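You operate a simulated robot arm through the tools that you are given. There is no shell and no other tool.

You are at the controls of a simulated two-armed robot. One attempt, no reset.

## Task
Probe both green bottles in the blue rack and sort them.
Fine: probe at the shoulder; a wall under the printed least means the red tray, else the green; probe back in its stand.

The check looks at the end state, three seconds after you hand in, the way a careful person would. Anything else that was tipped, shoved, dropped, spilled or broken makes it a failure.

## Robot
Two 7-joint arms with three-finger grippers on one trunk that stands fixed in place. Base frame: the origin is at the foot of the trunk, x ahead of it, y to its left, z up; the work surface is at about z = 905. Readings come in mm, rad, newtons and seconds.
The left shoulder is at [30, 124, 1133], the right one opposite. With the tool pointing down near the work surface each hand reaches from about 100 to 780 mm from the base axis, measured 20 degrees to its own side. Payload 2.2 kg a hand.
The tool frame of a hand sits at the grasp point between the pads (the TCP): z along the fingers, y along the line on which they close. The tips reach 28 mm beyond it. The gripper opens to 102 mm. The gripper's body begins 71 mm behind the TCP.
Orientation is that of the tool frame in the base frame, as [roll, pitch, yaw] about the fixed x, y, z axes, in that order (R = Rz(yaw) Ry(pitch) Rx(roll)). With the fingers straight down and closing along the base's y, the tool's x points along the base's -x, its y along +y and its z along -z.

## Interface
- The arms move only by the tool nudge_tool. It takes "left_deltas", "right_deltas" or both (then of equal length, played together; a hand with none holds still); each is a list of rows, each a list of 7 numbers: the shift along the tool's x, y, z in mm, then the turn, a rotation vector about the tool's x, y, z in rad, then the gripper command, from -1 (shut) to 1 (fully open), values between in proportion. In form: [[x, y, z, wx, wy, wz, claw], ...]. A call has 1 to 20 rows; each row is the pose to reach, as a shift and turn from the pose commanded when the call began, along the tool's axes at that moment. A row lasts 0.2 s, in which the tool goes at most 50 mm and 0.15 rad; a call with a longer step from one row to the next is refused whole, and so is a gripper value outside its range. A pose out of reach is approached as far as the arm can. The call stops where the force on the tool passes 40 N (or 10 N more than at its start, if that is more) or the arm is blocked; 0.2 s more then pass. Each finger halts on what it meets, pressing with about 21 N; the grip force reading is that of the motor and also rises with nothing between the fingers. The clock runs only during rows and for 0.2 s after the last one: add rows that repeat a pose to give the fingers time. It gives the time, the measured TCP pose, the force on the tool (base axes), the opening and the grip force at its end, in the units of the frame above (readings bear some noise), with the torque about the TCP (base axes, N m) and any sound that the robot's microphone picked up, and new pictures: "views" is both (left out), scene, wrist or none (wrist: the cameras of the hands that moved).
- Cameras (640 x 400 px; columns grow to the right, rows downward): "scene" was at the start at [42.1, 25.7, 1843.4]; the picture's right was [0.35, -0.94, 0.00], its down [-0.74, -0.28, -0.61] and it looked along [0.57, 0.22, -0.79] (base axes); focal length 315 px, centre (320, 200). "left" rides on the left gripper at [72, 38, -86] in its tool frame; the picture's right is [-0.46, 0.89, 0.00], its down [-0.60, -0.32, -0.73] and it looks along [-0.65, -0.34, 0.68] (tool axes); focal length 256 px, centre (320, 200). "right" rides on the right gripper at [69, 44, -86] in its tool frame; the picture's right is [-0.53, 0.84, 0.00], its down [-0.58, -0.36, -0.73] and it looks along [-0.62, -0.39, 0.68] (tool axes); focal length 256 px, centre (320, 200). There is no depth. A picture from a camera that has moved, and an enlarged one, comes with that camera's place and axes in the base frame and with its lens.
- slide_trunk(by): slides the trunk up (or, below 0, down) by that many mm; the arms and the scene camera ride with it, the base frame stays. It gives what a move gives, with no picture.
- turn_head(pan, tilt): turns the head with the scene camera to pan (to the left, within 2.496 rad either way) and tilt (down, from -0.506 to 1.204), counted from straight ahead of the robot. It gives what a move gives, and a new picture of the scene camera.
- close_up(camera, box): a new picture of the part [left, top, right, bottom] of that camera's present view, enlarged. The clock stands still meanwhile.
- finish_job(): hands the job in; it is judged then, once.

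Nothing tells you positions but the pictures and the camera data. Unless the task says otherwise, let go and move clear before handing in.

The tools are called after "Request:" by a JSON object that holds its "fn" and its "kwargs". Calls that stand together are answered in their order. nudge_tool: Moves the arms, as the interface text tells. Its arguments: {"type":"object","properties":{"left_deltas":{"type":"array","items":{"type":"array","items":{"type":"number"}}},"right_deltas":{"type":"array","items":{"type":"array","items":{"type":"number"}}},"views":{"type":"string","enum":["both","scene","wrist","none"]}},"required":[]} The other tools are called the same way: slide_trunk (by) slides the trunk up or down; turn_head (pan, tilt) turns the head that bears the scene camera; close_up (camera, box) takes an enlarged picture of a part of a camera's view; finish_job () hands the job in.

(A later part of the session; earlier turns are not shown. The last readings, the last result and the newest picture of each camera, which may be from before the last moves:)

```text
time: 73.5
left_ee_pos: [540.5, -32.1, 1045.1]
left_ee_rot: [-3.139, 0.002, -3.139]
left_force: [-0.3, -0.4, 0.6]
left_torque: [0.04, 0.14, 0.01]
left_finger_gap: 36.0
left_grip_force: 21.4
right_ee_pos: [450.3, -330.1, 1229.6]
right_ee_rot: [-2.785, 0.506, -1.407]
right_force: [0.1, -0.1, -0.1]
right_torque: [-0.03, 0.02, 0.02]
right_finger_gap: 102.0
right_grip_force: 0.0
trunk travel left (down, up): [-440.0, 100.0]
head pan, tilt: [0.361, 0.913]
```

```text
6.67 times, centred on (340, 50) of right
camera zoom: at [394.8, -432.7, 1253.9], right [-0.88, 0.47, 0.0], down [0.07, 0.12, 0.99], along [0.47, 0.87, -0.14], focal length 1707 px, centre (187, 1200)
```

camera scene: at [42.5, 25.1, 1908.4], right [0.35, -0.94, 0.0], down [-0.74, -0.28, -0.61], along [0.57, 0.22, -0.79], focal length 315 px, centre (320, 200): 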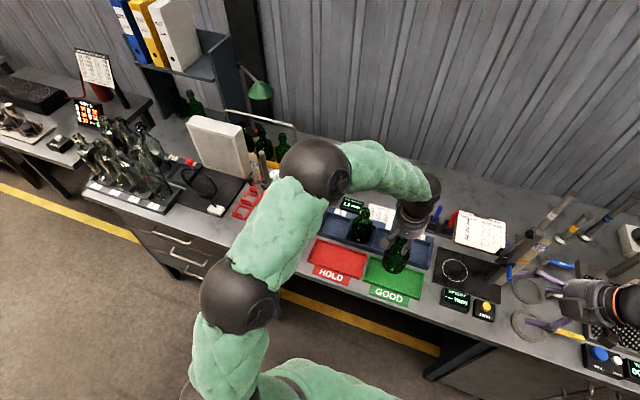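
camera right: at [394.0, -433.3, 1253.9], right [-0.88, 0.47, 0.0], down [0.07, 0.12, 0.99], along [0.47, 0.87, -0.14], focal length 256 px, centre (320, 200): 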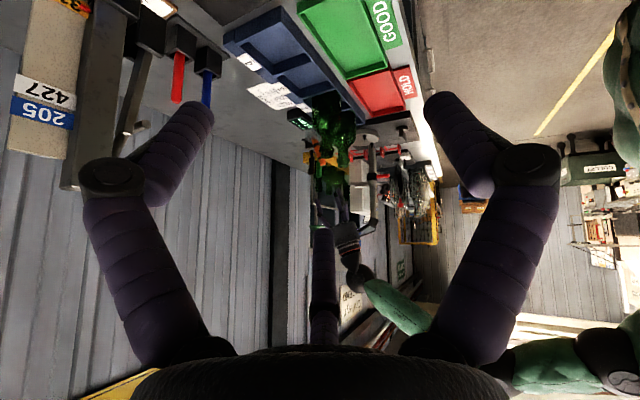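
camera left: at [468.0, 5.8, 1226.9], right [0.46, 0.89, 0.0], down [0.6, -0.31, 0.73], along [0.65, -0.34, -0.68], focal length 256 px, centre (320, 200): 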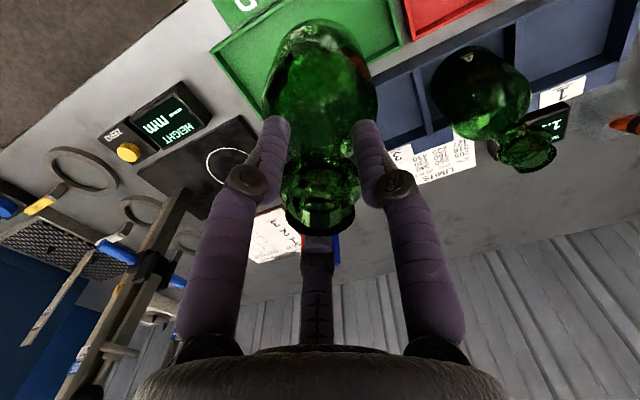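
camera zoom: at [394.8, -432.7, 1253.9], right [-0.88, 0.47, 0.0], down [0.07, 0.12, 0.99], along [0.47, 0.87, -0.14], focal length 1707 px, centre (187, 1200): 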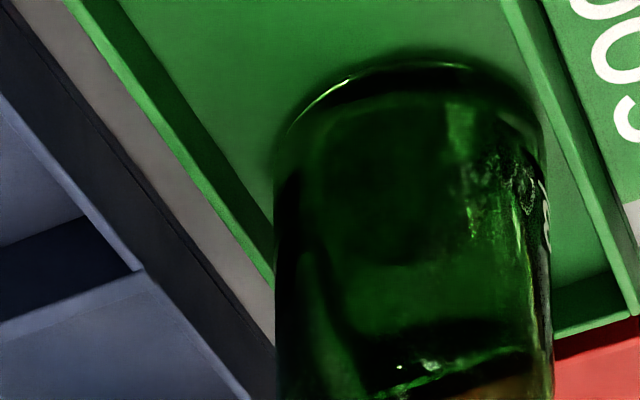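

The bottle's weight has transferred to the tray floor. I'll settle it a hair more, then open the fingers gradually.

Request:
{"fn": "nudge_tool", "kwargs": {"left_deltas": [[0, 0, 0.6, 0, 0, 0, -1], [0, 0, 0.6, 0, 0, 0, -0.5], [0, 0, 0.6, 0, 0, 0, -0.32], [0, 0, 0.6, 0, 0, 0, -0.28], [0, 0, 0.6, 0, 0, 0, -0.24], [0, 0, 0.6, 0, 0, 0, -0.18], [0, 0, 0.6, 0, 0, 0, -0.1], [0, 0, 0.6, 0, 0, 0, 0.05], [0, 0, 0.6, 0, 0, 0, 0.25], [0, 0, 0.6, 0, 0, 0, 0.5], [0, 0, 0.6, 0, 0, 0, 0.5]], "views": "none"}}

Request:
{"fn": "close_up", "kwargs": {"camera": "right", "box": [280, 0, 420, 120]}}

Request:
{"fn": "close_up", "kwargs": {"camera": "left", "box": [200, 60, 440, 260]}}

```text
time: 75.9
left_ee_pos: [539.2, -31.0, 1044.7]
left_ee_rot: [-3.139, 0.002, -3.141]
left_force: [0.0, 0.8, 0.1]
left_torque: [0.0, 0.02, 0.04]
left_finger_gap: 76.4
left_grip_force: 0.0
right_ee_pos: [449.9, -330.6, 1231.2]
right_ee_rot: [-2.787, 0.506, -1.406]
right_force: [0.2, 0.3, -0.3]
right_torque: [-0.02, 0.0, -0.01]
right_finger_gap: 102.1
right_grip_force: 0.0
trunk travel left (down, up): [-440.0, 100.0]
head pan, tilt: [0.361, 0.913]
```

```text
3.33 times, centred on (350, 60) of right
camera zoom: at [394.8, -432.6, 1253.9], right [-0.88, 0.47, 0.0], down [0.07, 0.12, 0.99], along [0.47, 0.87, -0.14], focal length 853 px, centre (220, 667)
```

zoom: 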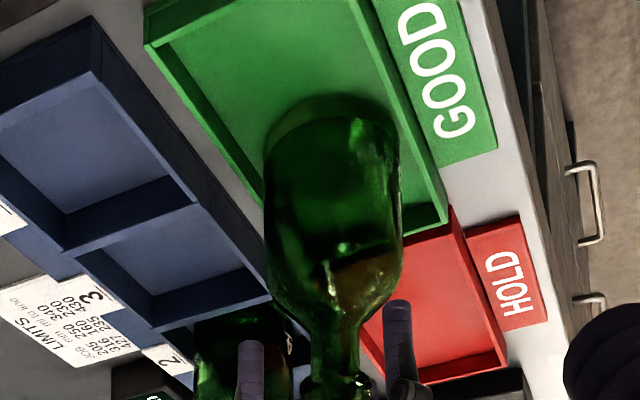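

```text
2.00 times, centred on (320, 160) of left
camera zoom: at [467.8, 5.9, 1130.5], right [0.46, 0.89, 0.0], down [0.6, -0.31, 0.73], along [0.65, -0.34, -0.68], focal length 512 px, centre (320, 280)
```

zoom: 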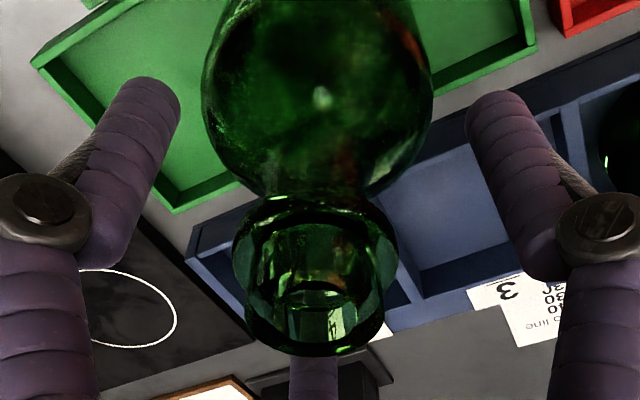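

Bottle 3 is standing upright in the green tray. I'll raise the hand straight up and move above bottle 4.

Request:
{"fn": "nudge_tool", "kwargs": {"left_deltas": [[0, 0, -20, 0, 0, 0, 0.5], [0, 0, -50, 0, 0, 0, 0.5], [0, 0, -85, 0, 0, 0, 0.5], [0, 0, -115, 0, 0, 0, 0.5], [-23.8, 26.3, -115, 0, 0, 0, 0.5], [-47.5, 52.5, -115, 0, 0, 0, 0.5], [-71.2, 78.8, -115, 0, 0, 0, 0.5], [-95, 105, -115, 0, 0, 0, 0.5], [-118.7, 131.3, -115, 0, 0, 0, 0.5], [-118.7, 131.3, -115, 0, 0, 0, 0.5]], "views": "both"}}

Request:
{"fn": "close_up", "kwargs": {"camera": "left", "box": [240, 0, 400, 140]}}

Request:
{"fn": "close_up", "kwargs": {"camera": "scene", "box": [320, 190, 440, 310]}}

```text
time: 78.1
left_ee_pos: [657.5, 99.7, 1162.3]
left_ee_rot: [-3.139, 0.0, -3.14]
left_force: [0.9, 0.6, 0.3]
left_torque: [0.01, -0.01, -0.01]
left_finger_gap: 76.6
left_grip_force: 0.1
right_ee_pos: [448.7, -330.6, 1229.5]
right_ee_rot: [-2.785, 0.506, -1.405]
right_force: [0.7, -0.2, -0.3]
right_torque: [0.04, -0.05, 0.01]
right_finger_gap: 101.9
right_grip_force: 0.2
trunk travel left (down, up): [-440.0, 100.0]
head pan, tilt: [0.361, 0.913]
camera scene: at [41.6, 24.8, 1908.5], right [0.35, -0.94, 0.0], down [-0.74, -0.28, -0.61], along [0.57, 0.22, -0.79], focal length 315 px, centre (320, 200)
camera left: at [585.1, 136.6, 1246.8], right [0.46, 0.89, 0.0], down [0.6, -0.31, 0.73], along [0.65, -0.34, -0.68], focal length 256 px, centre (320, 200)
```

scene: 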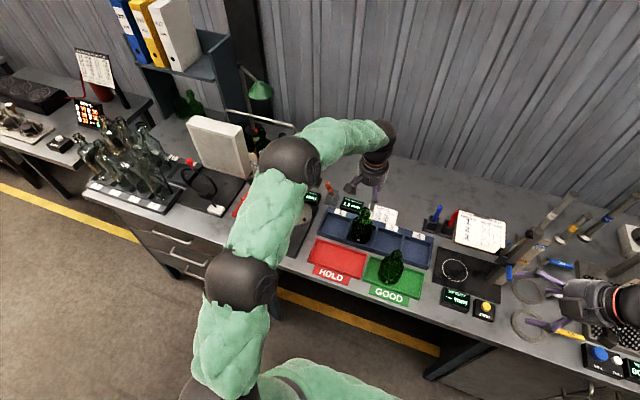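
left: 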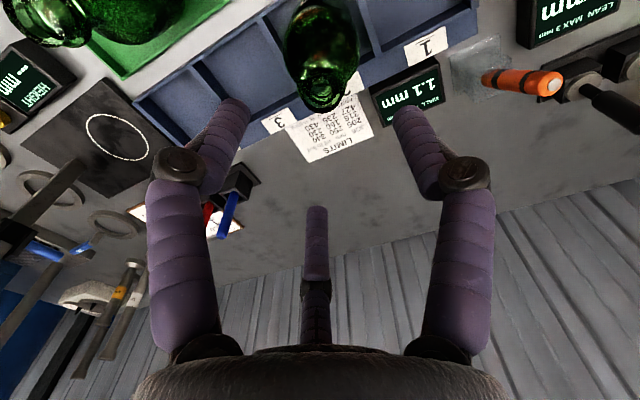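

```text
2.86 times, centred on (320, 70) of left
camera zoom: at [585.1, 136.6, 1246.8], right [0.46, 0.89, 0.0], down [0.6, -0.31, 0.73], along [0.65, -0.34, -0.68], focal length 731 px, centre (320, 571)
```

zoom: 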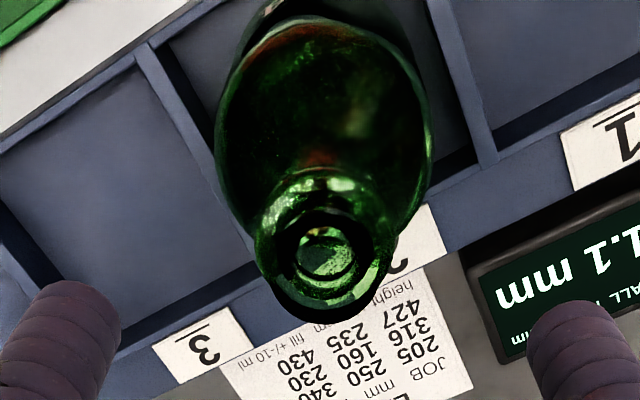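

```text
3.33 times, centred on (380, 250) of scene
camera zoom: at [41.6, 24.8, 1908.5], right [0.35, -0.94, 0.0], down [-0.74, -0.28, -0.61], along [0.57, 0.22, -0.79], focal length 1050 px, centre (120, 33)
```

zoom: 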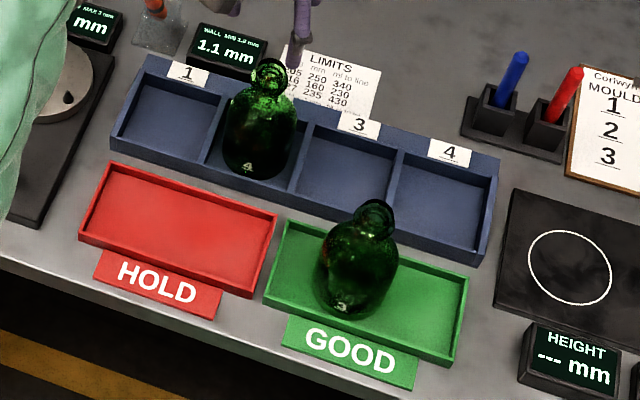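

Bottle 3 stands upright in the GOOD tray, and the hand is above bottle 4, about 2 mm off in y. I'll descend with that correction.

Request:
{"fn": "nudge_tool", "kwargs": {"left_deltas": [[0, 0.7, 25, 0, 0, 0, 0.5], [0, 1.4, 50, 0, 0, 0, 0.5], [0, 2, 75, 0, 0, 0, 0.5], [0, 2, 80, 0, 0, 0, 0.5], [0, 2, 80, 0, 0, 0, 0.5]], "views": "none"}}

Request:
{"fn": "close_up", "kwargs": {"camera": "left", "box": [240, 80, 400, 220]}}

Request:
{"fn": "close_up", "kwargs": {"camera": "right", "box": [290, 80, 390, 200]}}

```text
time: 79.3
left_ee_pos: [657.8, 102.2, 1080.7]
left_ee_rot: [-3.141, 0.002, -3.141]
left_force: [-0.1, 1.0, -0.3]
left_torque: [-0.01, -0.01, -0.01]
left_finger_gap: 76.4
left_grip_force: 0.1
right_ee_pos: [450.4, -330.1, 1230.3]
right_ee_rot: [-2.785, 0.504, -1.405]
right_force: [0.3, 0.0, -0.1]
right_torque: [0.0, 0.01, 0.02]
right_finger_gap: 102.2
right_grip_force: 0.1
trunk travel left (down, up): [-440.0, 100.0]
head pan, tilt: [0.361, 0.913]
```

```text
2.86 times, centred on (320, 150) of left
camera zoom: at [586.1, 139.1, 1165.6], right [0.46, 0.89, 0.0], down [0.6, -0.31, 0.73], along [0.65, -0.34, -0.68], focal length 731 px, centre (320, 343)
```

zoom: 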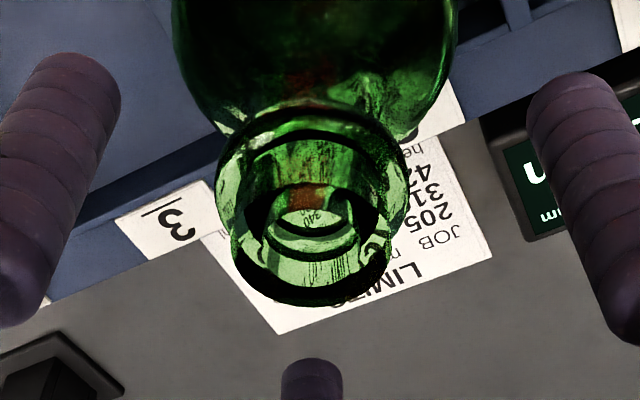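

```text
3.33 times, centred on (340, 140) of right
camera zoom: at [394.9, -432.5, 1253.9], right [-0.88, 0.47, 0.0], down [0.07, 0.12, 0.99], along [0.47, 0.87, -0.14], focal length 853 px, centre (253, 400)
```

zoom: 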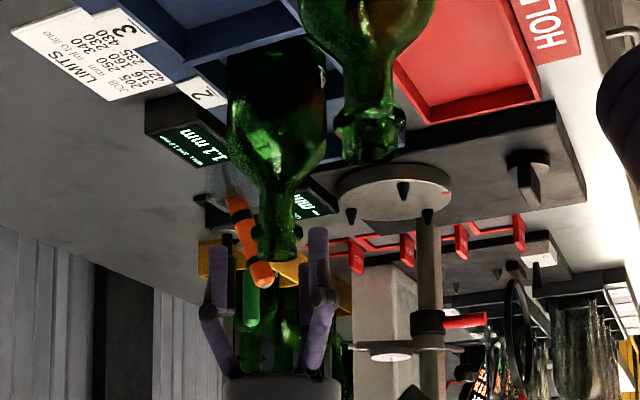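

Alignment looks good and matches bottle 3's grasp. I'll do the final descent and close slowly.

Request:
{"fn": "nudge_tool", "kwargs": {"left_deltas": [[0, -0.3, 12, 0, 0, 0, 0.5], [0, -0.6, 24, 0, 0, 0, 0.5], [0, -0.8, 34.5, 0, 0, 0, 0.5], [0, -0.8, 34.5, 0, 0, 0, 0.5], [0, -0.8, 34.5, 0, 0, 0, 0.2], [0, -0.8, 34.5, 0, 0, 0, 0.0], [0, -0.8, 34.5, 0, 0, 0, -0.1], [0, -0.8, 34.5, 0, 0, 0, -0.17], [0, -0.8, 34.5, 0, 0, 0, -0.22], [0, -0.8, 34.5, 0, 0, 0, -0.26], [0, -0.8, 34.5, 0, 0, 0, -0.3], [0, -0.8, 34.5, 0, 0, 0, -0.34], [0, -0.8, 34.5, 0, 0, 0, -0.4], [0, -0.8, 34.5, 0, 0, 0, -0.6], [0, -0.8, 34.5, 0, 0, 0, -1], [0, -0.8, 34.5, 0, 0, 0, -1]], "views": "none"}}

Request:
{"fn": "close_up", "kwargs": {"camera": "left", "box": [200, 60, 440, 260]}}

Request:
{"fn": "close_up", "kwargs": {"camera": "right", "box": [290, 80, 390, 200]}}

```text
time: 82.7
left_ee_pos: [657.5, 101.4, 1045.4]
left_ee_rot: [-3.14, 0.001, -3.14]
left_force: [0.7, -0.7, 2.4]
left_torque: [-0.01, -0.1, -0.01]
left_finger_gap: 36.2
left_grip_force: 20.8
right_ee_pos: [450.2, -330.3, 1230.4]
right_ee_rot: [-2.784, 0.507, -1.406]
right_force: [0.8, -0.3, 0.1]
right_torque: [0.01, -0.02, -0.03]
right_finger_gap: 102.0
right_grip_force: 0.1
trunk travel left (down, up): [-440.0, 100.0]
head pan, tilt: [0.361, 0.913]
```

```text
2.00 times, centred on (320, 160) of left
camera zoom: at [586.0, 138.1, 1131.4], right [0.46, 0.89, 0.0], down [0.6, -0.31, 0.73], along [0.65, -0.34, -0.68], focal length 512 px, centre (320, 280)
```

zoom: 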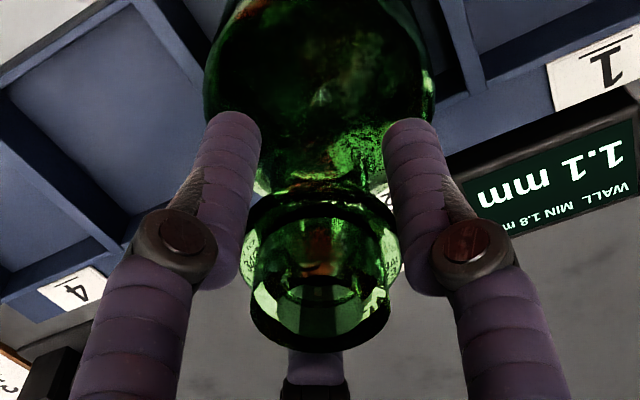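

```text
3.33 times, centred on (340, 140) of right
camera zoom: at [394.8, -432.7, 1253.9], right [-0.88, 0.47, 0.0], down [0.07, 0.12, 0.99], along [0.47, 0.87, -0.14], focal length 853 px, centre (253, 400)
```

zoom: 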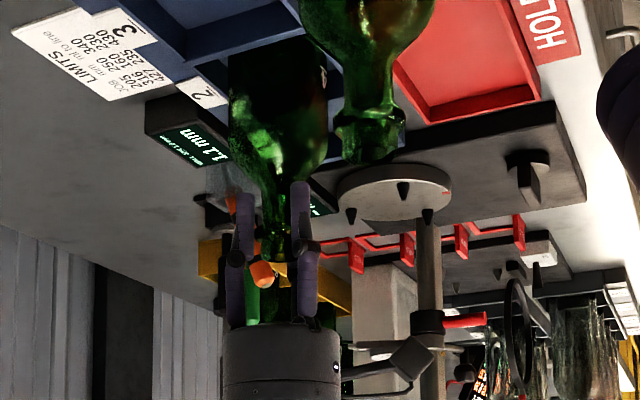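

Bottle 4 is gripped at its ring. I'll lift it gently, raise it, then carry it forward and over to the red tray.

Request:
{"fn": "nudge_tool", "kwargs": {"left_deltas": [[0, 0, -3, 0, 0, 0, -1], [0, 0, -8, 0, 0, 0, -1], [0, 0, -15, 0, 0, 0, -1], [0, 0, -15, 0, 0, 0, -1]], "views": "none"}}

Request:
{"fn": "close_up", "kwargs": {"camera": "scene", "box": [320, 190, 440, 310]}}

```text
time: 83.7
left_ee_pos: [658.5, 101.4, 1060.9]
left_ee_rot: [-3.14, 0.0, -3.14]
left_force: [0.3, 0.4, -3.2]
left_torque: [-0.01, 0.01, -0.01]
left_finger_gap: 36.2
left_grip_force: 20.9
right_ee_pos: [450.7, -330.5, 1229.8]
right_ee_rot: [-2.785, 0.507, -1.404]
right_force: [-0.8, -0.2, 0.1]
right_torque: [0.0, -0.01, 0.0]
right_finger_gap: 102.5
right_grip_force: 0.1
trunk travel left (down, up): [-440.0, 100.0]
head pan, tilt: [0.361, 0.913]
```

```text
3.33 times, centred on (380, 250) of scene
camera zoom: at [42.7, 25.5, 1908.4], right [0.35, -0.94, 0.0], down [-0.74, -0.28, -0.61], along [0.57, 0.22, -0.79], focal length 1050 px, centre (120, 33)
```

zoom: 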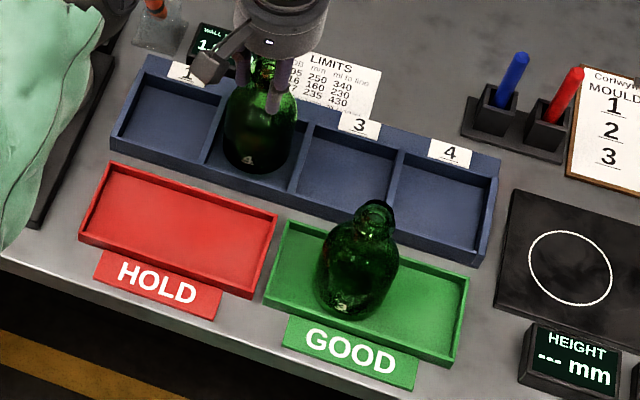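

Bottle 4 hangs freely. I'll carry it up, forward and to above the middle of the red tray.

Request:
{"fn": "nudge_tool", "kwargs": {"left_deltas": [[0, 0, -25, 0, 0, 0, -1], [0, 0, -55, 0, 0, 0, -1], [0, 0, -80, 0, 0, 0, -1], [20, 0, -80, 0, 0, 0, -1], [50, 0, -80, 0, 0, 0, -1], [80, 0, -80, 0, 0, 0, -1], [107, 0, -80, 0, 0, 0, -1], [118.5, 10, -80, 0, 0, 0, -1], [118.5, 30, -80, 0, 0, 0, -1], [118.5, 47.6, -80, 0, 0, 0, -1], [118.5, 47.6, -80, 0, 0, 0, -1]], "views": "scene"}}

Request:
{"fn": "close_up", "kwargs": {"camera": "scene", "box": [290, 190, 410, 310]}}

Request:
{"fn": "close_up", "kwargs": {"camera": "right", "box": [290, 20, 430, 160]}}

```text
time: 86.1
left_ee_pos: [539.3, 148.8, 1141.7]
left_ee_rot: [-3.141, -0.001, -3.139]
left_force: [0.5, -0.8, -3.4]
left_torque: [0.02, 0.01, -0.01]
left_finger_gap: 36.1
left_grip_force: 20.9
right_ee_pos: [451.2, -330.5, 1230.1]
right_ee_rot: [-2.784, 0.507, -1.405]
right_force: [-0.9, -1.1, -0.3]
right_torque: [-0.01, 0.01, -0.02]
right_finger_gap: 101.9
right_grip_force: 0.1
trunk travel left (down, up): [-440.0, 100.0]
head pan, tilt: [0.361, 0.913]
camera scene: at [42.6, 25.0, 1908.4], right [0.35, -0.94, 0.0], down [-0.74, -0.28, -0.61], along [0.57, 0.22, -0.79], focal length 315 px, centre (320, 200)
```

scene: 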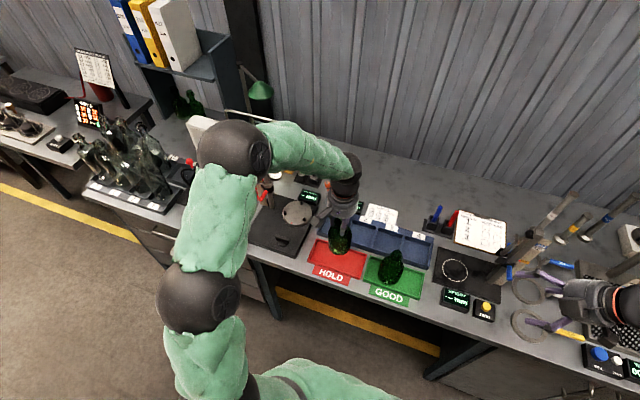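

```text
3.33 times, centred on (350, 250) of scene
camera zoom: at [42.6, 25.0, 1908.4], right [0.35, -0.94, 0.0], down [-0.74, -0.28, -0.61], along [0.57, 0.22, -0.79], focal length 1050 px, centre (220, 33)
```

zoom: 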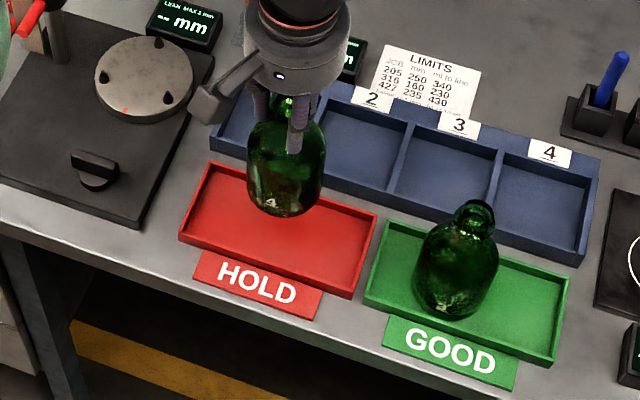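

```text
2.86 times, centred on (360, 90) of right
camera zoom: at [395.1, -432.9, 1253.7], right [-0.88, 0.47, 0.0], down [0.07, 0.12, 0.99], along [0.47, 0.87, -0.14], focal length 731 px, centre (206, 514)
```

zoom: 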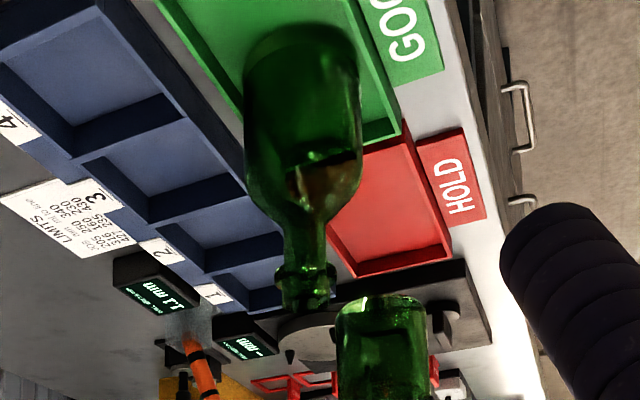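

Bottle 4 is above the red tray. I'll lower it to about 12 mm above the floor and check.

Request:
{"fn": "nudge_tool", "kwargs": {"left_deltas": [[0, 0, 15, 0, 0, 0, -1], [0, 0, 32, 0, 0, 0, -1], [0, 0, 50, 0, 0, 0, -1], [0, 0, 68, 0, 0, 0, -1], [0, 0, 80, 0, 0, 0, -1], [0, 0, 80, 0, 0, 0, -1]], "views": "none"}}

Request:
{"fn": "close_up", "kwargs": {"camera": "scene", "box": [290, 200, 410, 310]}}

Request:
{"fn": "close_up", "kwargs": {"camera": "right", "box": [290, 20, 430, 140]}}

```text
time: 87.5
left_ee_pos: [539.3, 150.6, 1060.2]
left_ee_rot: [-3.14, 0.003, -3.139]
left_force: [-0.3, -0.7, -3.4]
left_torque: [0.03, -0.03, 0.01]
left_finger_gap: 36.3
left_grip_force: 21.3
right_ee_pos: [450.7, -330.5, 1230.7]
right_ee_rot: [-2.785, 0.507, -1.404]
right_force: [-0.9, -0.1, -0.2]
right_torque: [0.0, 0.07, 0.01]
right_finger_gap: 101.9
right_grip_force: 0.1
trunk travel left (down, up): [-440.0, 100.0]
head pan, tilt: [0.361, 0.913]
```

```text
3.64 times, centred on (350, 255) of scene
camera zoom: at [42.3, 25.6, 1908.4], right [0.35, -0.94, 0.0], down [-0.74, -0.28, -0.61], along [0.57, 0.22, -0.79], focal length 1146 px, centre (211, 0)
```

zoom: 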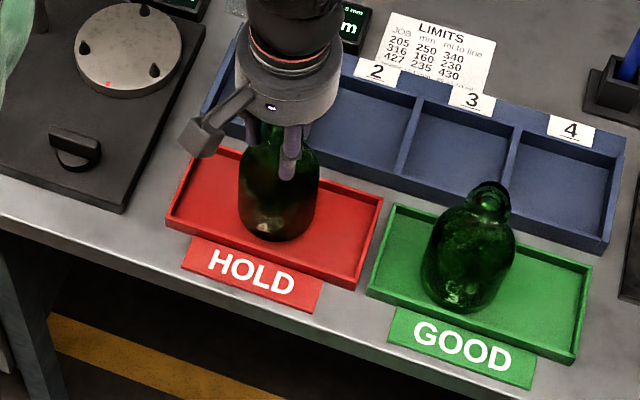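

```text
3.33 times, centred on (360, 80) of right
camera zoom: at [394.9, -432.5, 1253.9], right [-0.88, 0.47, 0.0], down [0.07, 0.12, 0.99], along [0.47, 0.87, -0.14], focal length 853 px, centre (187, 600)
```

zoom: 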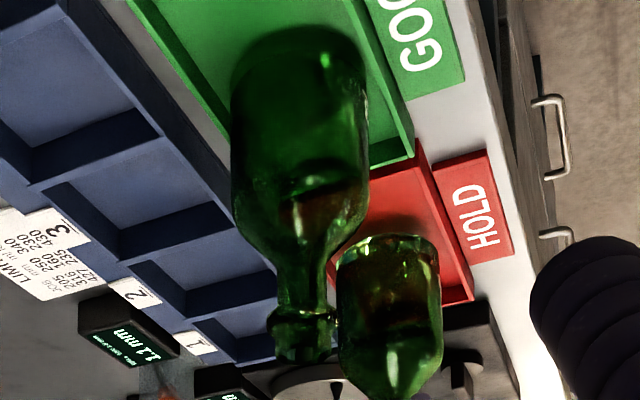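

The bottle sits within the red tray's walls. I'll lower slowly to contact.

Request:
{"fn": "nudge_tool", "kwargs": {"left_deltas": [[0, 0, 4, 0, 0, 0, -1], [0, 0, 8, 0, 0, 0, -1], [0, 0, 11, 0, 0, 0, -1], [0, 0, 13, 0, 0, 0, -1], [0, 0, 13, 0, 0, 0, -1]], "views": "none"}}

```text
time: 88.7
left_ee_pos: [539.7, 150.2, 1047.3]
left_ee_rot: [-3.139, 0.002, 3.141]
left_force: [-1.1, 0.9, -3.4]
left_torque: [-0.01, 0.0, -0.02]
left_finger_gap: 36.4
left_grip_force: 21.4
right_ee_pos: [449.9, -330.2, 1230.1]
right_ee_rot: [-2.786, 0.506, -1.405]
right_force: [0.6, -0.3, 0.5]
right_torque: [0.04, 0.0, 0.01]
right_finger_gap: 102.1
right_grip_force: 0.0
trunk travel left (down, up): [-440.0, 100.0]
head pan, tilt: [0.361, 0.913]
```

Request:
{"fn": "nudge_tool", "kwargs": {"left_deltas": [[0, 0, 1, 0, 0, 0, -1], [0, 0, 2, 0, 0, 0, -1], [0, 0, 2.3, 0, 0, 0, -1], [0, 0, 2.3, 0, 0, 0, -1]], "views": "none"}}

```text
time: 89.7
left_ee_pos: [540.8, 149.2, 1044.9]
left_ee_rot: [-3.14, 0.005, 3.141]
left_force: [0.2, 0.1, 8.1]
left_torque: [0.27, 0.22, 0.04]
left_finger_gap: 36.2
left_grip_force: 21.1
right_ee_pos: [449.2, -330.6, 1230.4]
right_ee_rot: [-2.786, 0.505, -1.405]
right_force: [-0.2, 0.2, -0.4]
right_torque: [0.0, 0.01, 0.01]
right_finger_gap: 102.1
right_grip_force: 0.1
trunk travel left (down, up): [-440.0, 100.0]
head pan, tilt: [0.361, 0.913]
```

The bottle is on the floor with slight pressure. I'll ease up a touch and open gradually.

Request:
{"fn": "nudge_tool", "kwargs": {"left_deltas": [[0, 0, -0.7, 0, 0, 0, -1], [0, 0, -0.7, 0, 0, 0, -0.5], [0, 0, -0.7, 0, 0, 0, -0.32], [0, 0, -0.7, 0, 0, 0, -0.28], [0, 0, -0.7, 0, 0, 0, -0.24], [0, 0, -0.7, 0, 0, 0, -0.18], [0, 0, -0.7, 0, 0, 0, -0.1], [0, 0, -0.7, 0, 0, 0, 0.05], [0, 0, -0.7, 0, 0, 0, 0.25], [0, 0, -0.7, 0, 0, 0, 0.5], [0, 0, -0.7, 0, 0, 0, 0.5]], "views": "none"}}

Request:
{"fn": "close_up", "kwargs": {"camera": "left", "box": [200, 60, 440, 260]}}

Request:
{"fn": "close_up", "kwargs": {"camera": "right", "box": [290, 20, 430, 140]}}

```text
time: 92.1
left_ee_pos: [540.2, 148.8, 1045.6]
left_ee_rot: [-3.139, 0.0, -3.14]
left_force: [0.8, 0.4, -0.6]
left_torque: [0.04, 0.02, -0.01]
left_finger_gap: 76.6
left_grip_force: 0.1
right_ee_pos: [449.3, -330.0, 1229.2]
right_ee_rot: [-2.785, 0.505, -1.405]
right_force: [0.4, -0.2, -0.2]
right_torque: [-0.01, -0.01, -0.01]
right_finger_gap: 102.1
right_grip_force: 0.1
trunk travel left (down, up): [-440.0, 100.0]
head pan, tilt: [0.361, 0.913]
```

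```text
2.00 times, centred on (320, 160) of left
camera zoom: at [467.6, 185.8, 1130.9], right [0.46, 0.89, 0.0], down [0.6, -0.31, 0.73], along [0.65, -0.34, -0.68], focal length 512 px, centre (320, 280)
```

zoom: 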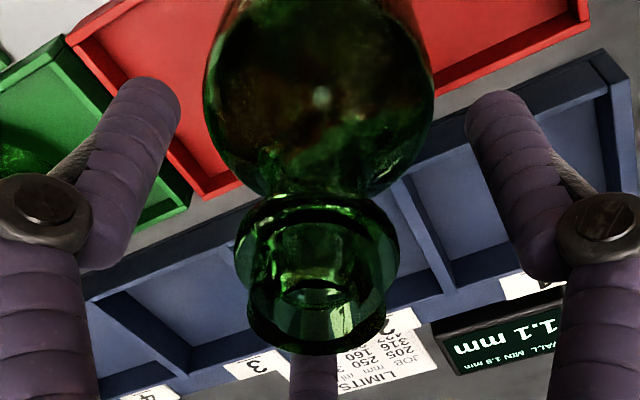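

```text
3.33 times, centred on (360, 80) of right
camera zoom: at [394.8, -432.5, 1253.9], right [-0.88, 0.47, 0.0], down [0.07, 0.12, 0.99], along [0.47, 0.87, -0.14], focal length 853 px, centre (187, 600)
```

zoom: 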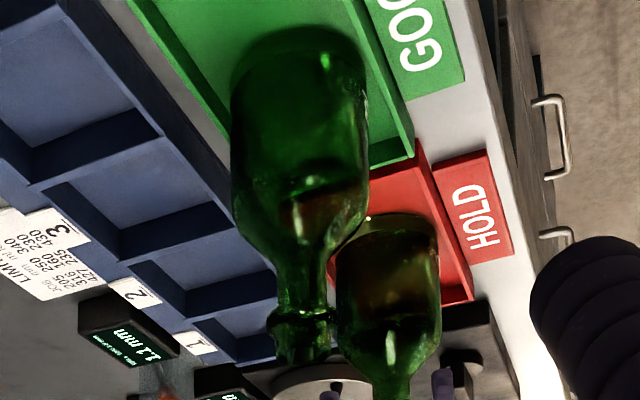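

Bottle 4 is released in the red tray. I'll lift the hand straight up and check everything.

Request:
{"fn": "nudge_tool", "kwargs": {"left_deltas": [[0, 0, -20, 0, 0, 0, 0.5], [0, 0, -50, 0, 0, 0, 0.5], [0, 0, -90, 0, 0, 0, 0.5], [0, 0, -130, 0, 0, 0, 0.5], [0, 0, -130, 0, 0, 0, 0.5]], "views": "both"}}

Request:
{"fn": "close_up", "kwargs": {"camera": "scene", "box": [290, 190, 430, 310]}}

Request:
{"fn": "close_up", "kwargs": {"camera": "scene", "box": [310, 170, 350, 215]}}

Request:
{"fn": "close_up", "kwargs": {"camera": "right", "box": [290, 100, 370, 180]}}

```text
time: 93.3
left_ee_pos: [539.3, 149.6, 1175.7]
left_ee_rot: [-3.139, 0.002, -3.138]
left_force: [-0.9, -0.2, 0.5]
left_torque: [0.01, 0.01, 0.01]
left_finger_gap: 76.5
left_grip_force: 0.0
right_ee_pos: [450.2, -329.8, 1229.3]
right_ee_rot: [-2.785, 0.506, -1.404]
right_force: [-0.5, -0.9, -0.3]
right_torque: [0.01, 0.0, 0.01]
right_finger_gap: 102.1
right_grip_force: 0.0
trunk travel left (down, up): [-440.0, 100.0]
head pan, tilt: [0.361, 0.913]
camera scene: at [43.1, 25.6, 1908.4], right [0.35, -0.94, 0.0], down [-0.74, -0.28, -0.61], along [0.57, 0.22, -0.79], focal length 315 px, centre (320, 200)
camera left: at [466.9, 186.6, 1261.6], right [0.46, 0.89, 0.0], down [0.6, -0.31, 0.73], along [0.65, -0.34, -0.68], focal length 256 px, centre (320, 200)
```

scene: 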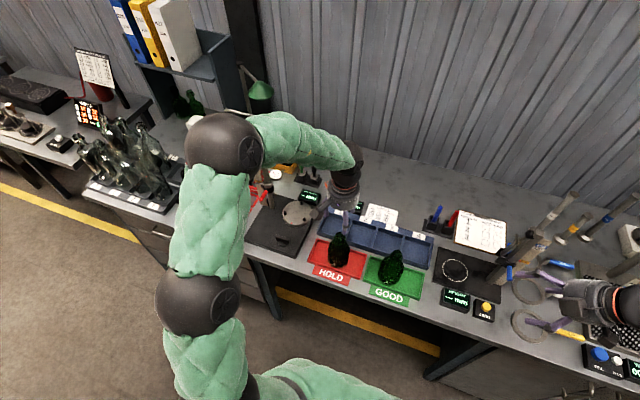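
left: 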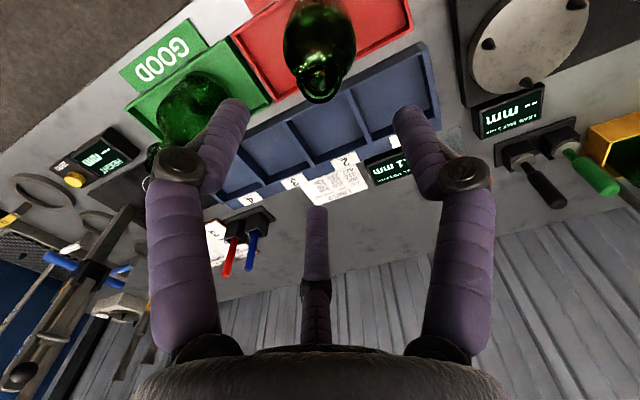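

```text
3.33 times, centred on (360, 250) of scene
camera zoom: at [43.1, 25.6, 1908.4], right [0.35, -0.94, 0.0], down [-0.74, -0.28, -0.61], along [0.57, 0.22, -0.79], focal length 1050 px, centre (187, 33)
```

zoom: 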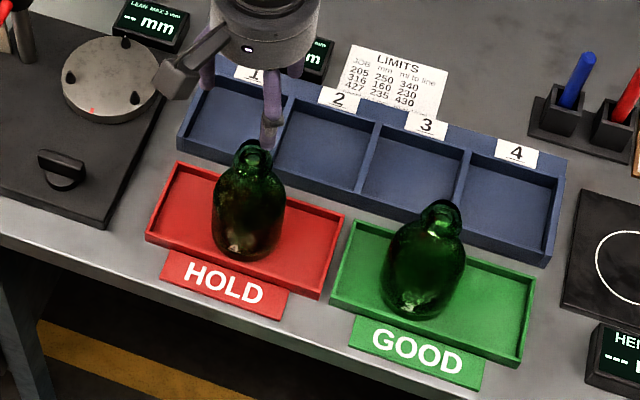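

```text
8.89 times, centred on (330, 192) of scene
camera zoom: at [43.1, 25.6, 1908.4], right [0.35, -0.94, 0.0], down [-0.74, -0.28, -0.61], along [0.57, 0.22, -0.79], focal length 2800 px, centre (231, 267)
```

zoom: 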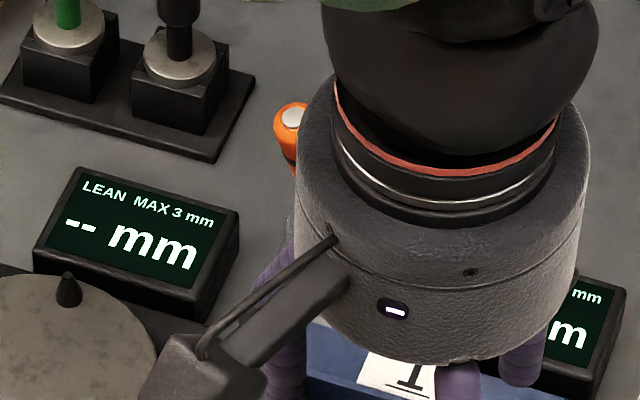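

```text
5.00 times, centred on (330, 140) of right
camera zoom: at [395.4, -432.5, 1253.7], right [-0.88, 0.47, 0.0], down [0.07, 0.12, 0.99], along [0.47, 0.87, -0.14], focal length 1280 px, centre (270, 500)
```

zoom: 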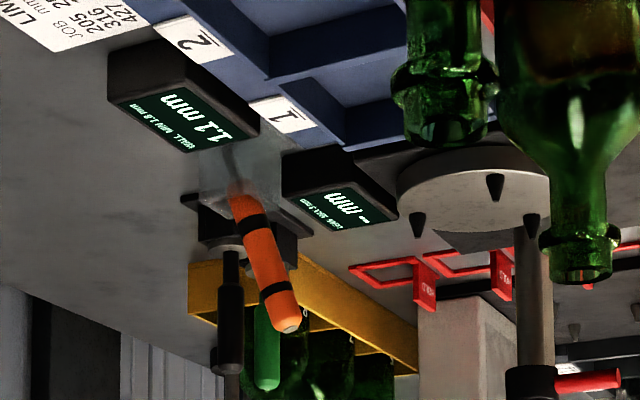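

Both bottles stand correctly sorted. The probe is in its stand but leans about 19°, so with the rack empty I'll go back and set it straighter. First I'll approach it with the left hand tilted.

Request:
{"fn": "nudge_tool", "kwargs": {"left_deltas": [[-21.6, 16.1, 3.7, 0, -0.114, 0, 0.4], [-43.1, 32.3, 7.4, 0, -0.229, 0, 0.4], [-64.7, 48.4, 11.1, 0, -0.343, 0, 0.4], [-86.3, 64.6, 14.9, 0, -0.457, 0, 0.4], [-107.9, 80.7, 18.6, 0, -0.571, 0, 0.4], [-129.4, 96.9, 22.3, 0, -0.686, 0, 0.4], [-151, 113, 26, 0, -0.8, 0, 0.4], [-151, 113, 26, 0, -0.8, 0, 0.4]], "views": "both"}}

Request:
{"fn": "close_up", "kwargs": {"camera": "scene", "box": [310, 170, 370, 220]}}

Request:
{"fn": "close_up", "kwargs": {"camera": "right", "box": [290, 90, 370, 190]}}

```text
time: 95.1
left_ee_pos: [690.7, 263.2, 1150.2]
left_ee_rot: [-3.138, 0.801, -3.137]
left_force: [-0.4, -0.1, 0.0]
left_torque: [-0.01, -0.05, -0.02]
left_finger_gap: 71.6
left_grip_force: 0.1
right_ee_pos: [450.8, -331.1, 1230.2]
right_ee_rot: [-2.785, 0.506, -1.405]
right_force: [-0.2, -0.3, 0.5]
right_torque: [-0.02, 0.01, 0.03]
right_finger_gap: 101.9
right_grip_force: 0.0
trunk travel left (down, up): [-440.0, 100.0]
head pan, tilt: [0.361, 0.913]
camera scene: at [42.4, 25.1, 1908.4], right [0.35, -0.94, 0.0], down [-0.74, -0.28, -0.61], along [0.57, 0.22, -0.79], focal length 315 px, centre (320, 200)
camera left: at [578.6, 299.2, 1157.4], right [0.32, 0.89, 0.33], down [-0.1, -0.31, 0.94], along [0.94, -0.34, -0.01], focal length 256 px, centre (320, 200)
```

scene: 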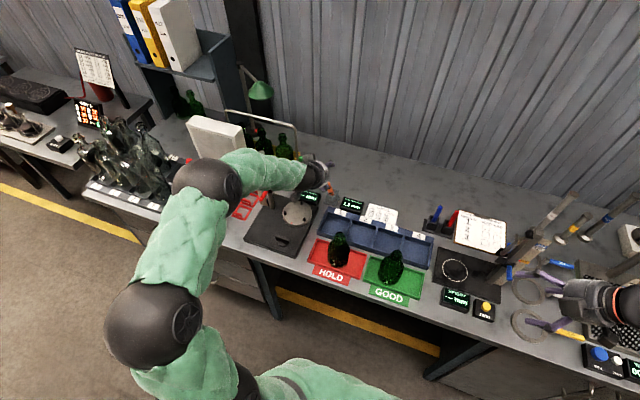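
left: 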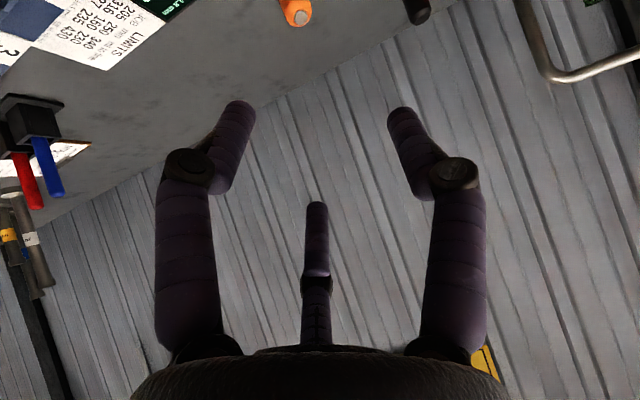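

```text
8.00 times, centred on (340, 195) of scene
camera zoom: at [42.4, 25.1, 1908.4], right [0.35, -0.94, 0.0], down [-0.74, -0.28, -0.61], along [0.57, 0.22, -0.79], focal length 2520 px, centre (160, 240)
```

zoom: 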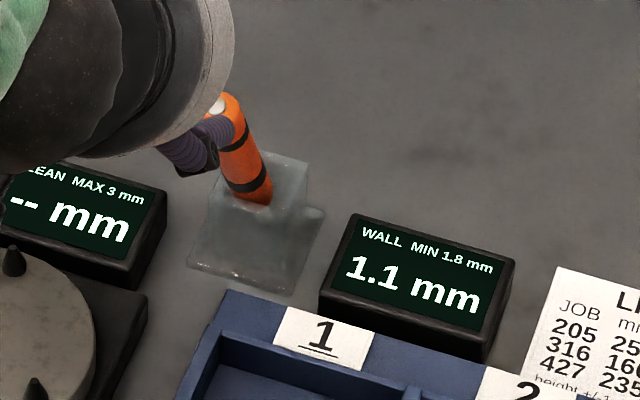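

```text
4.00 times, centred on (330, 140) of right
camera zoom: at [394.9, -432.8, 1253.8], right [-0.88, 0.47, 0.0], down [0.07, 0.12, 0.99], along [0.47, 0.87, -0.14], focal length 1024 px, centre (280, 440)
```

zoom: 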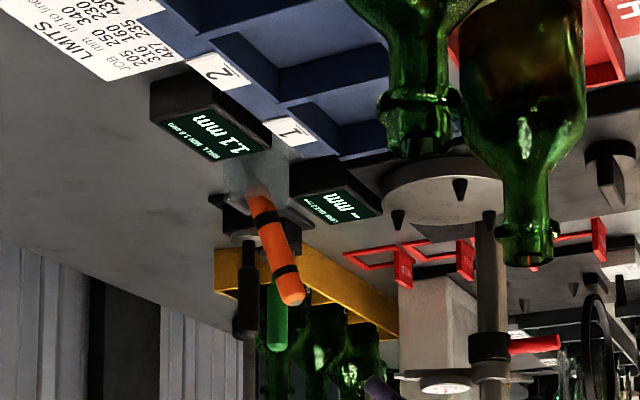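

I can see the probe leaning to the front-left in its stand. I'll move to a pre-grasp point behind it along the tool axis.

Request:
{"fn": "nudge_tool", "kwargs": {"left_deltas": [[17, -2.4, 18, 0, 0, 0, 0.4], [34, -4.8, 36, 0, 0, 0, 0.4], [51.5, -7.2, 54.6, 0, 0, 0, 0.4], [51.5, -7.2, 54.6, 0, 0, 0, 0.4]], "views": "wrist"}}

Request:
{"fn": "close_up", "kwargs": {"camera": "left", "box": [200, 0, 440, 160]}}

Request:
{"fn": "close_up", "kwargs": {"camera": "scene", "box": [310, 170, 370, 220]}}

Request:
{"fn": "close_up", "kwargs": {"camera": "right", "box": [290, 90, 370, 190]}}

```text
time: 96.1
left_ee_pos: [691.8, 255.1, 1074.8]
left_ee_rot: [-3.138, 0.801, -3.136]
left_force: [-0.4, 0.0, -0.7]
left_torque: [0.0, 0.0, -0.04]
left_finger_gap: 71.4
left_grip_force: 0.1
right_ee_pos: [449.1, -330.9, 1228.8]
right_ee_rot: [-2.785, 0.504, -1.405]
right_force: [-0.1, 0.5, -0.4]
right_torque: [0.02, 0.0, 0.0]
right_finger_gap: 102.3
right_grip_force: 0.1
trunk travel left (down, up): [-440.0, 100.0]
head pan, tilt: [0.361, 0.913]
camera left: at [581.6, 291.7, 1081.8], right [0.32, 0.89, 0.33], down [-0.1, -0.32, 0.94], along [0.94, -0.34, -0.01], focal length 256 px, centre (320, 200)
```

left: 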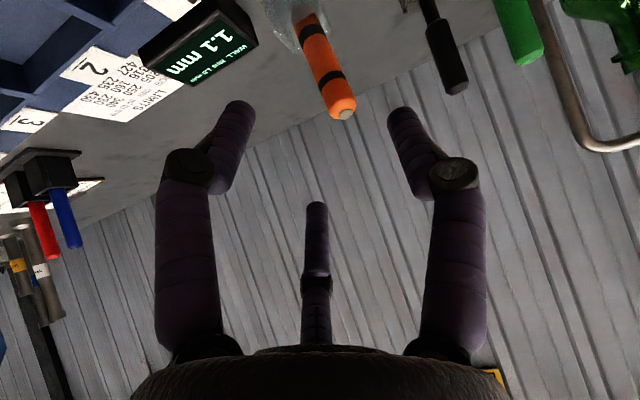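

```text
2.50 times, centred on (320, 80) of left
camera zoom: at [581.6, 291.7, 1081.8], right [0.32, 0.89, 0.33], down [-0.1, -0.32, 0.94], along [0.94, -0.34, -0.01], focal length 640 px, centre (320, 500)
```

zoom: 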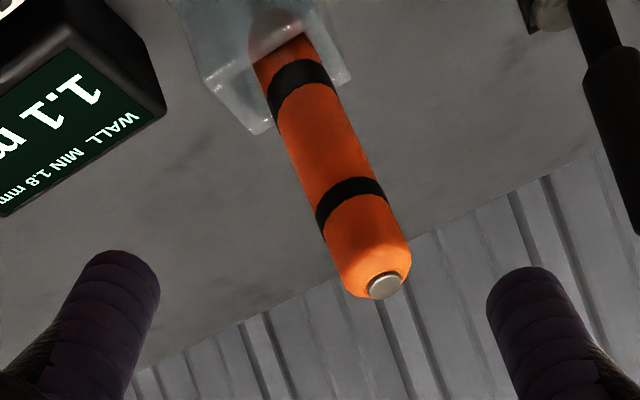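

```text
8.00 times, centred on (340, 195) of scene
camera zoom: at [41.6, 25.3, 1908.5], right [0.35, -0.94, 0.0], down [-0.74, -0.28, -0.61], along [0.57, 0.22, -0.79], focal length 2520 px, centre (160, 240)
```

zoom: 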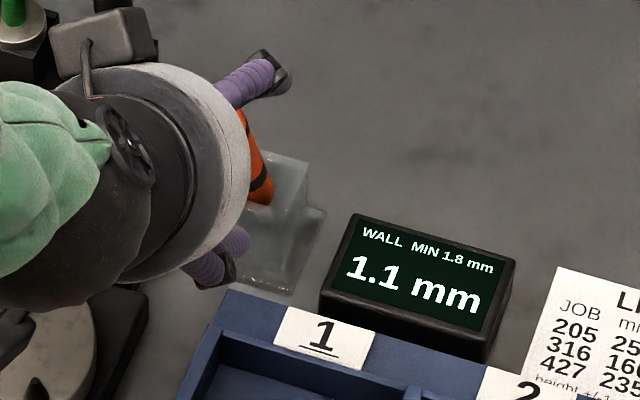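

```text
4.00 times, centred on (330, 140) of right
camera zoom: at [394.4, -432.6, 1254.0], right [-0.88, 0.47, 0.0], down [0.07, 0.12, 0.99], along [0.47, 0.87, -0.14], focal length 1024 px, centre (280, 440)
```

zoom: 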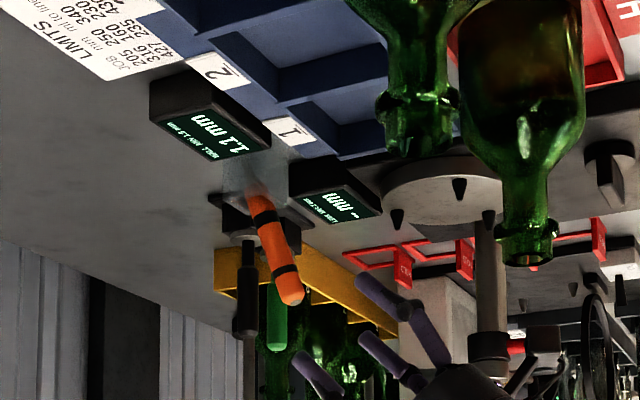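

The probe lies between the fingers' path. I'll advance along the tool axis until it's between the pads.

Request:
{"fn": "nudge_tool", "kwargs": {"left_deltas": [[0, 0, 20, 0, 0, 0, 0.4], [0, 0, 40, 0, 0, 0, 0.4], [0, 0, 60, 0, 0, 0, 0.4], [0, 0, 60, 0, 0, 0, 0.4]], "views": "wrist"}}

Request:
{"fn": "close_up", "kwargs": {"camera": "right", "box": [290, 90, 370, 190]}}

```text
time: 97.1
left_ee_pos: [737.3, 256.6, 1033.8]
left_ee_rot: [-3.137, 0.801, -3.137]
left_force: [0.2, 0.6, 0.8]
left_torque: [-0.01, 0.0, 0.01]
left_finger_gap: 71.3
left_grip_force: 0.1
right_ee_pos: [449.6, -330.6, 1229.9]
right_ee_rot: [-2.785, 0.506, -1.404]
right_force: [-0.3, 0.7, 0.5]
right_torque: [0.0, 0.0, -0.01]
right_finger_gap: 102.4
right_grip_force: 0.0
trunk travel left (down, up): [-440.0, 100.0]
head pan, tilt: [0.361, 0.913]
camera left: at [624.7, 292.0, 1040.3], right [0.32, 0.89, 0.33], down [-0.1, -0.32, 0.94], along [0.94, -0.34, -0.01], focal length 256 px, centre (320, 200)
```

left: 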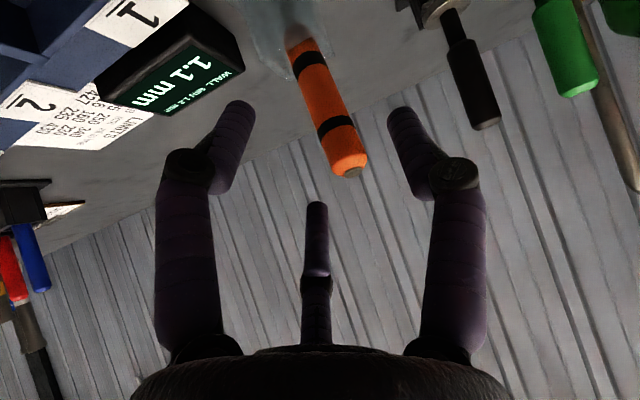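

```text
4.00 times, centred on (330, 140) of right
camera zoom: at [394.3, -432.6, 1254.1], right [-0.88, 0.47, 0.0], down [0.07, 0.12, 0.99], along [0.47, 0.87, -0.14], focal length 1024 px, centre (280, 440)
```

zoom: 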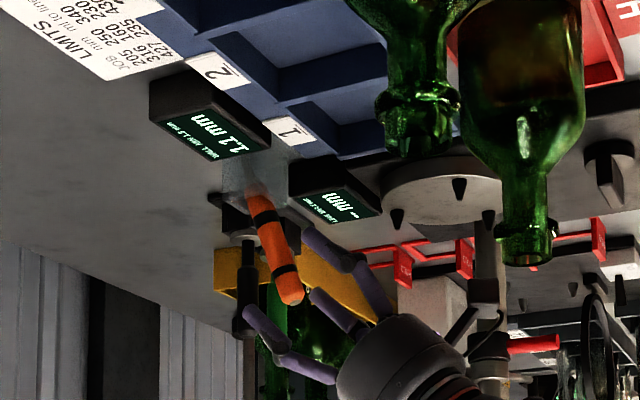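

The probe is coming in between the fingers. I'll advance the remaining 40 mm.

Request:
{"fn": "nudge_tool", "kwargs": {"left_deltas": [[0, 0, 14, 0, 0, 0, 0.4], [0, 0, 28, 0, 0, 0, 0.4], [0, 0, 40, 0, 0, 0, 0.4], [0, 0, 40, 0, 0, 0, 0.4]], "views": "wrist"}}

Request:
{"fn": "close_up", "kwargs": {"camera": "right", "box": [290, 90, 370, 190]}}

```text
time: 98.1
left_ee_pos: [766.1, 255.3, 1005.3]
left_ee_rot: [-3.138, 0.801, -3.137]
left_force: [0.3, -0.4, -0.2]
left_torque: [0.0, 0.0, -0.02]
left_finger_gap: 71.3
left_grip_force: 0.0
right_ee_pos: [450.0, -330.0, 1231.2]
right_ee_rot: [-2.787, 0.507, -1.405]
right_force: [-0.2, 0.0, 0.2]
right_torque: [-0.01, -0.01, 0.0]
right_finger_gap: 102.0
right_grip_force: 0.0
trunk travel left (down, up): [-440.0, 100.0]
head pan, tilt: [0.361, 0.913]
camera left: at [653.3, 292.4, 1012.9], right [0.32, 0.89, 0.33], down [-0.1, -0.32, 0.94], along [0.94, -0.34, -0.01], focal length 256 px, centre (320, 200)
```

left: 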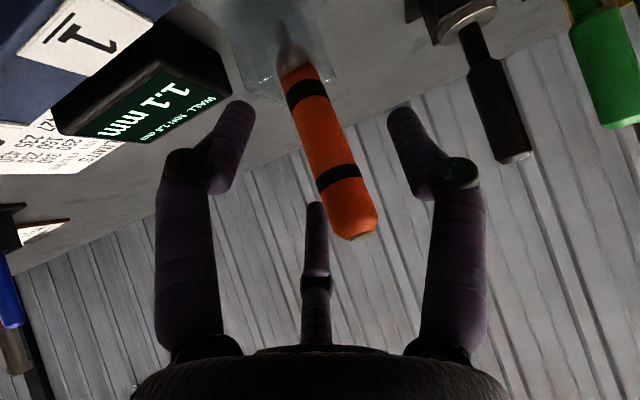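

```text
4.00 times, centred on (330, 140) of right
camera zoom: at [394.5, -432.5, 1254.1], right [-0.88, 0.47, 0.0], down [0.07, 0.12, 0.99], along [0.47, 0.87, -0.14], focal length 1024 px, centre (280, 440)
```

zoom: 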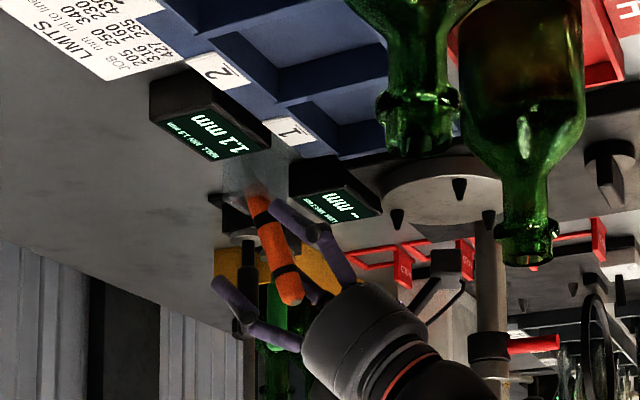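

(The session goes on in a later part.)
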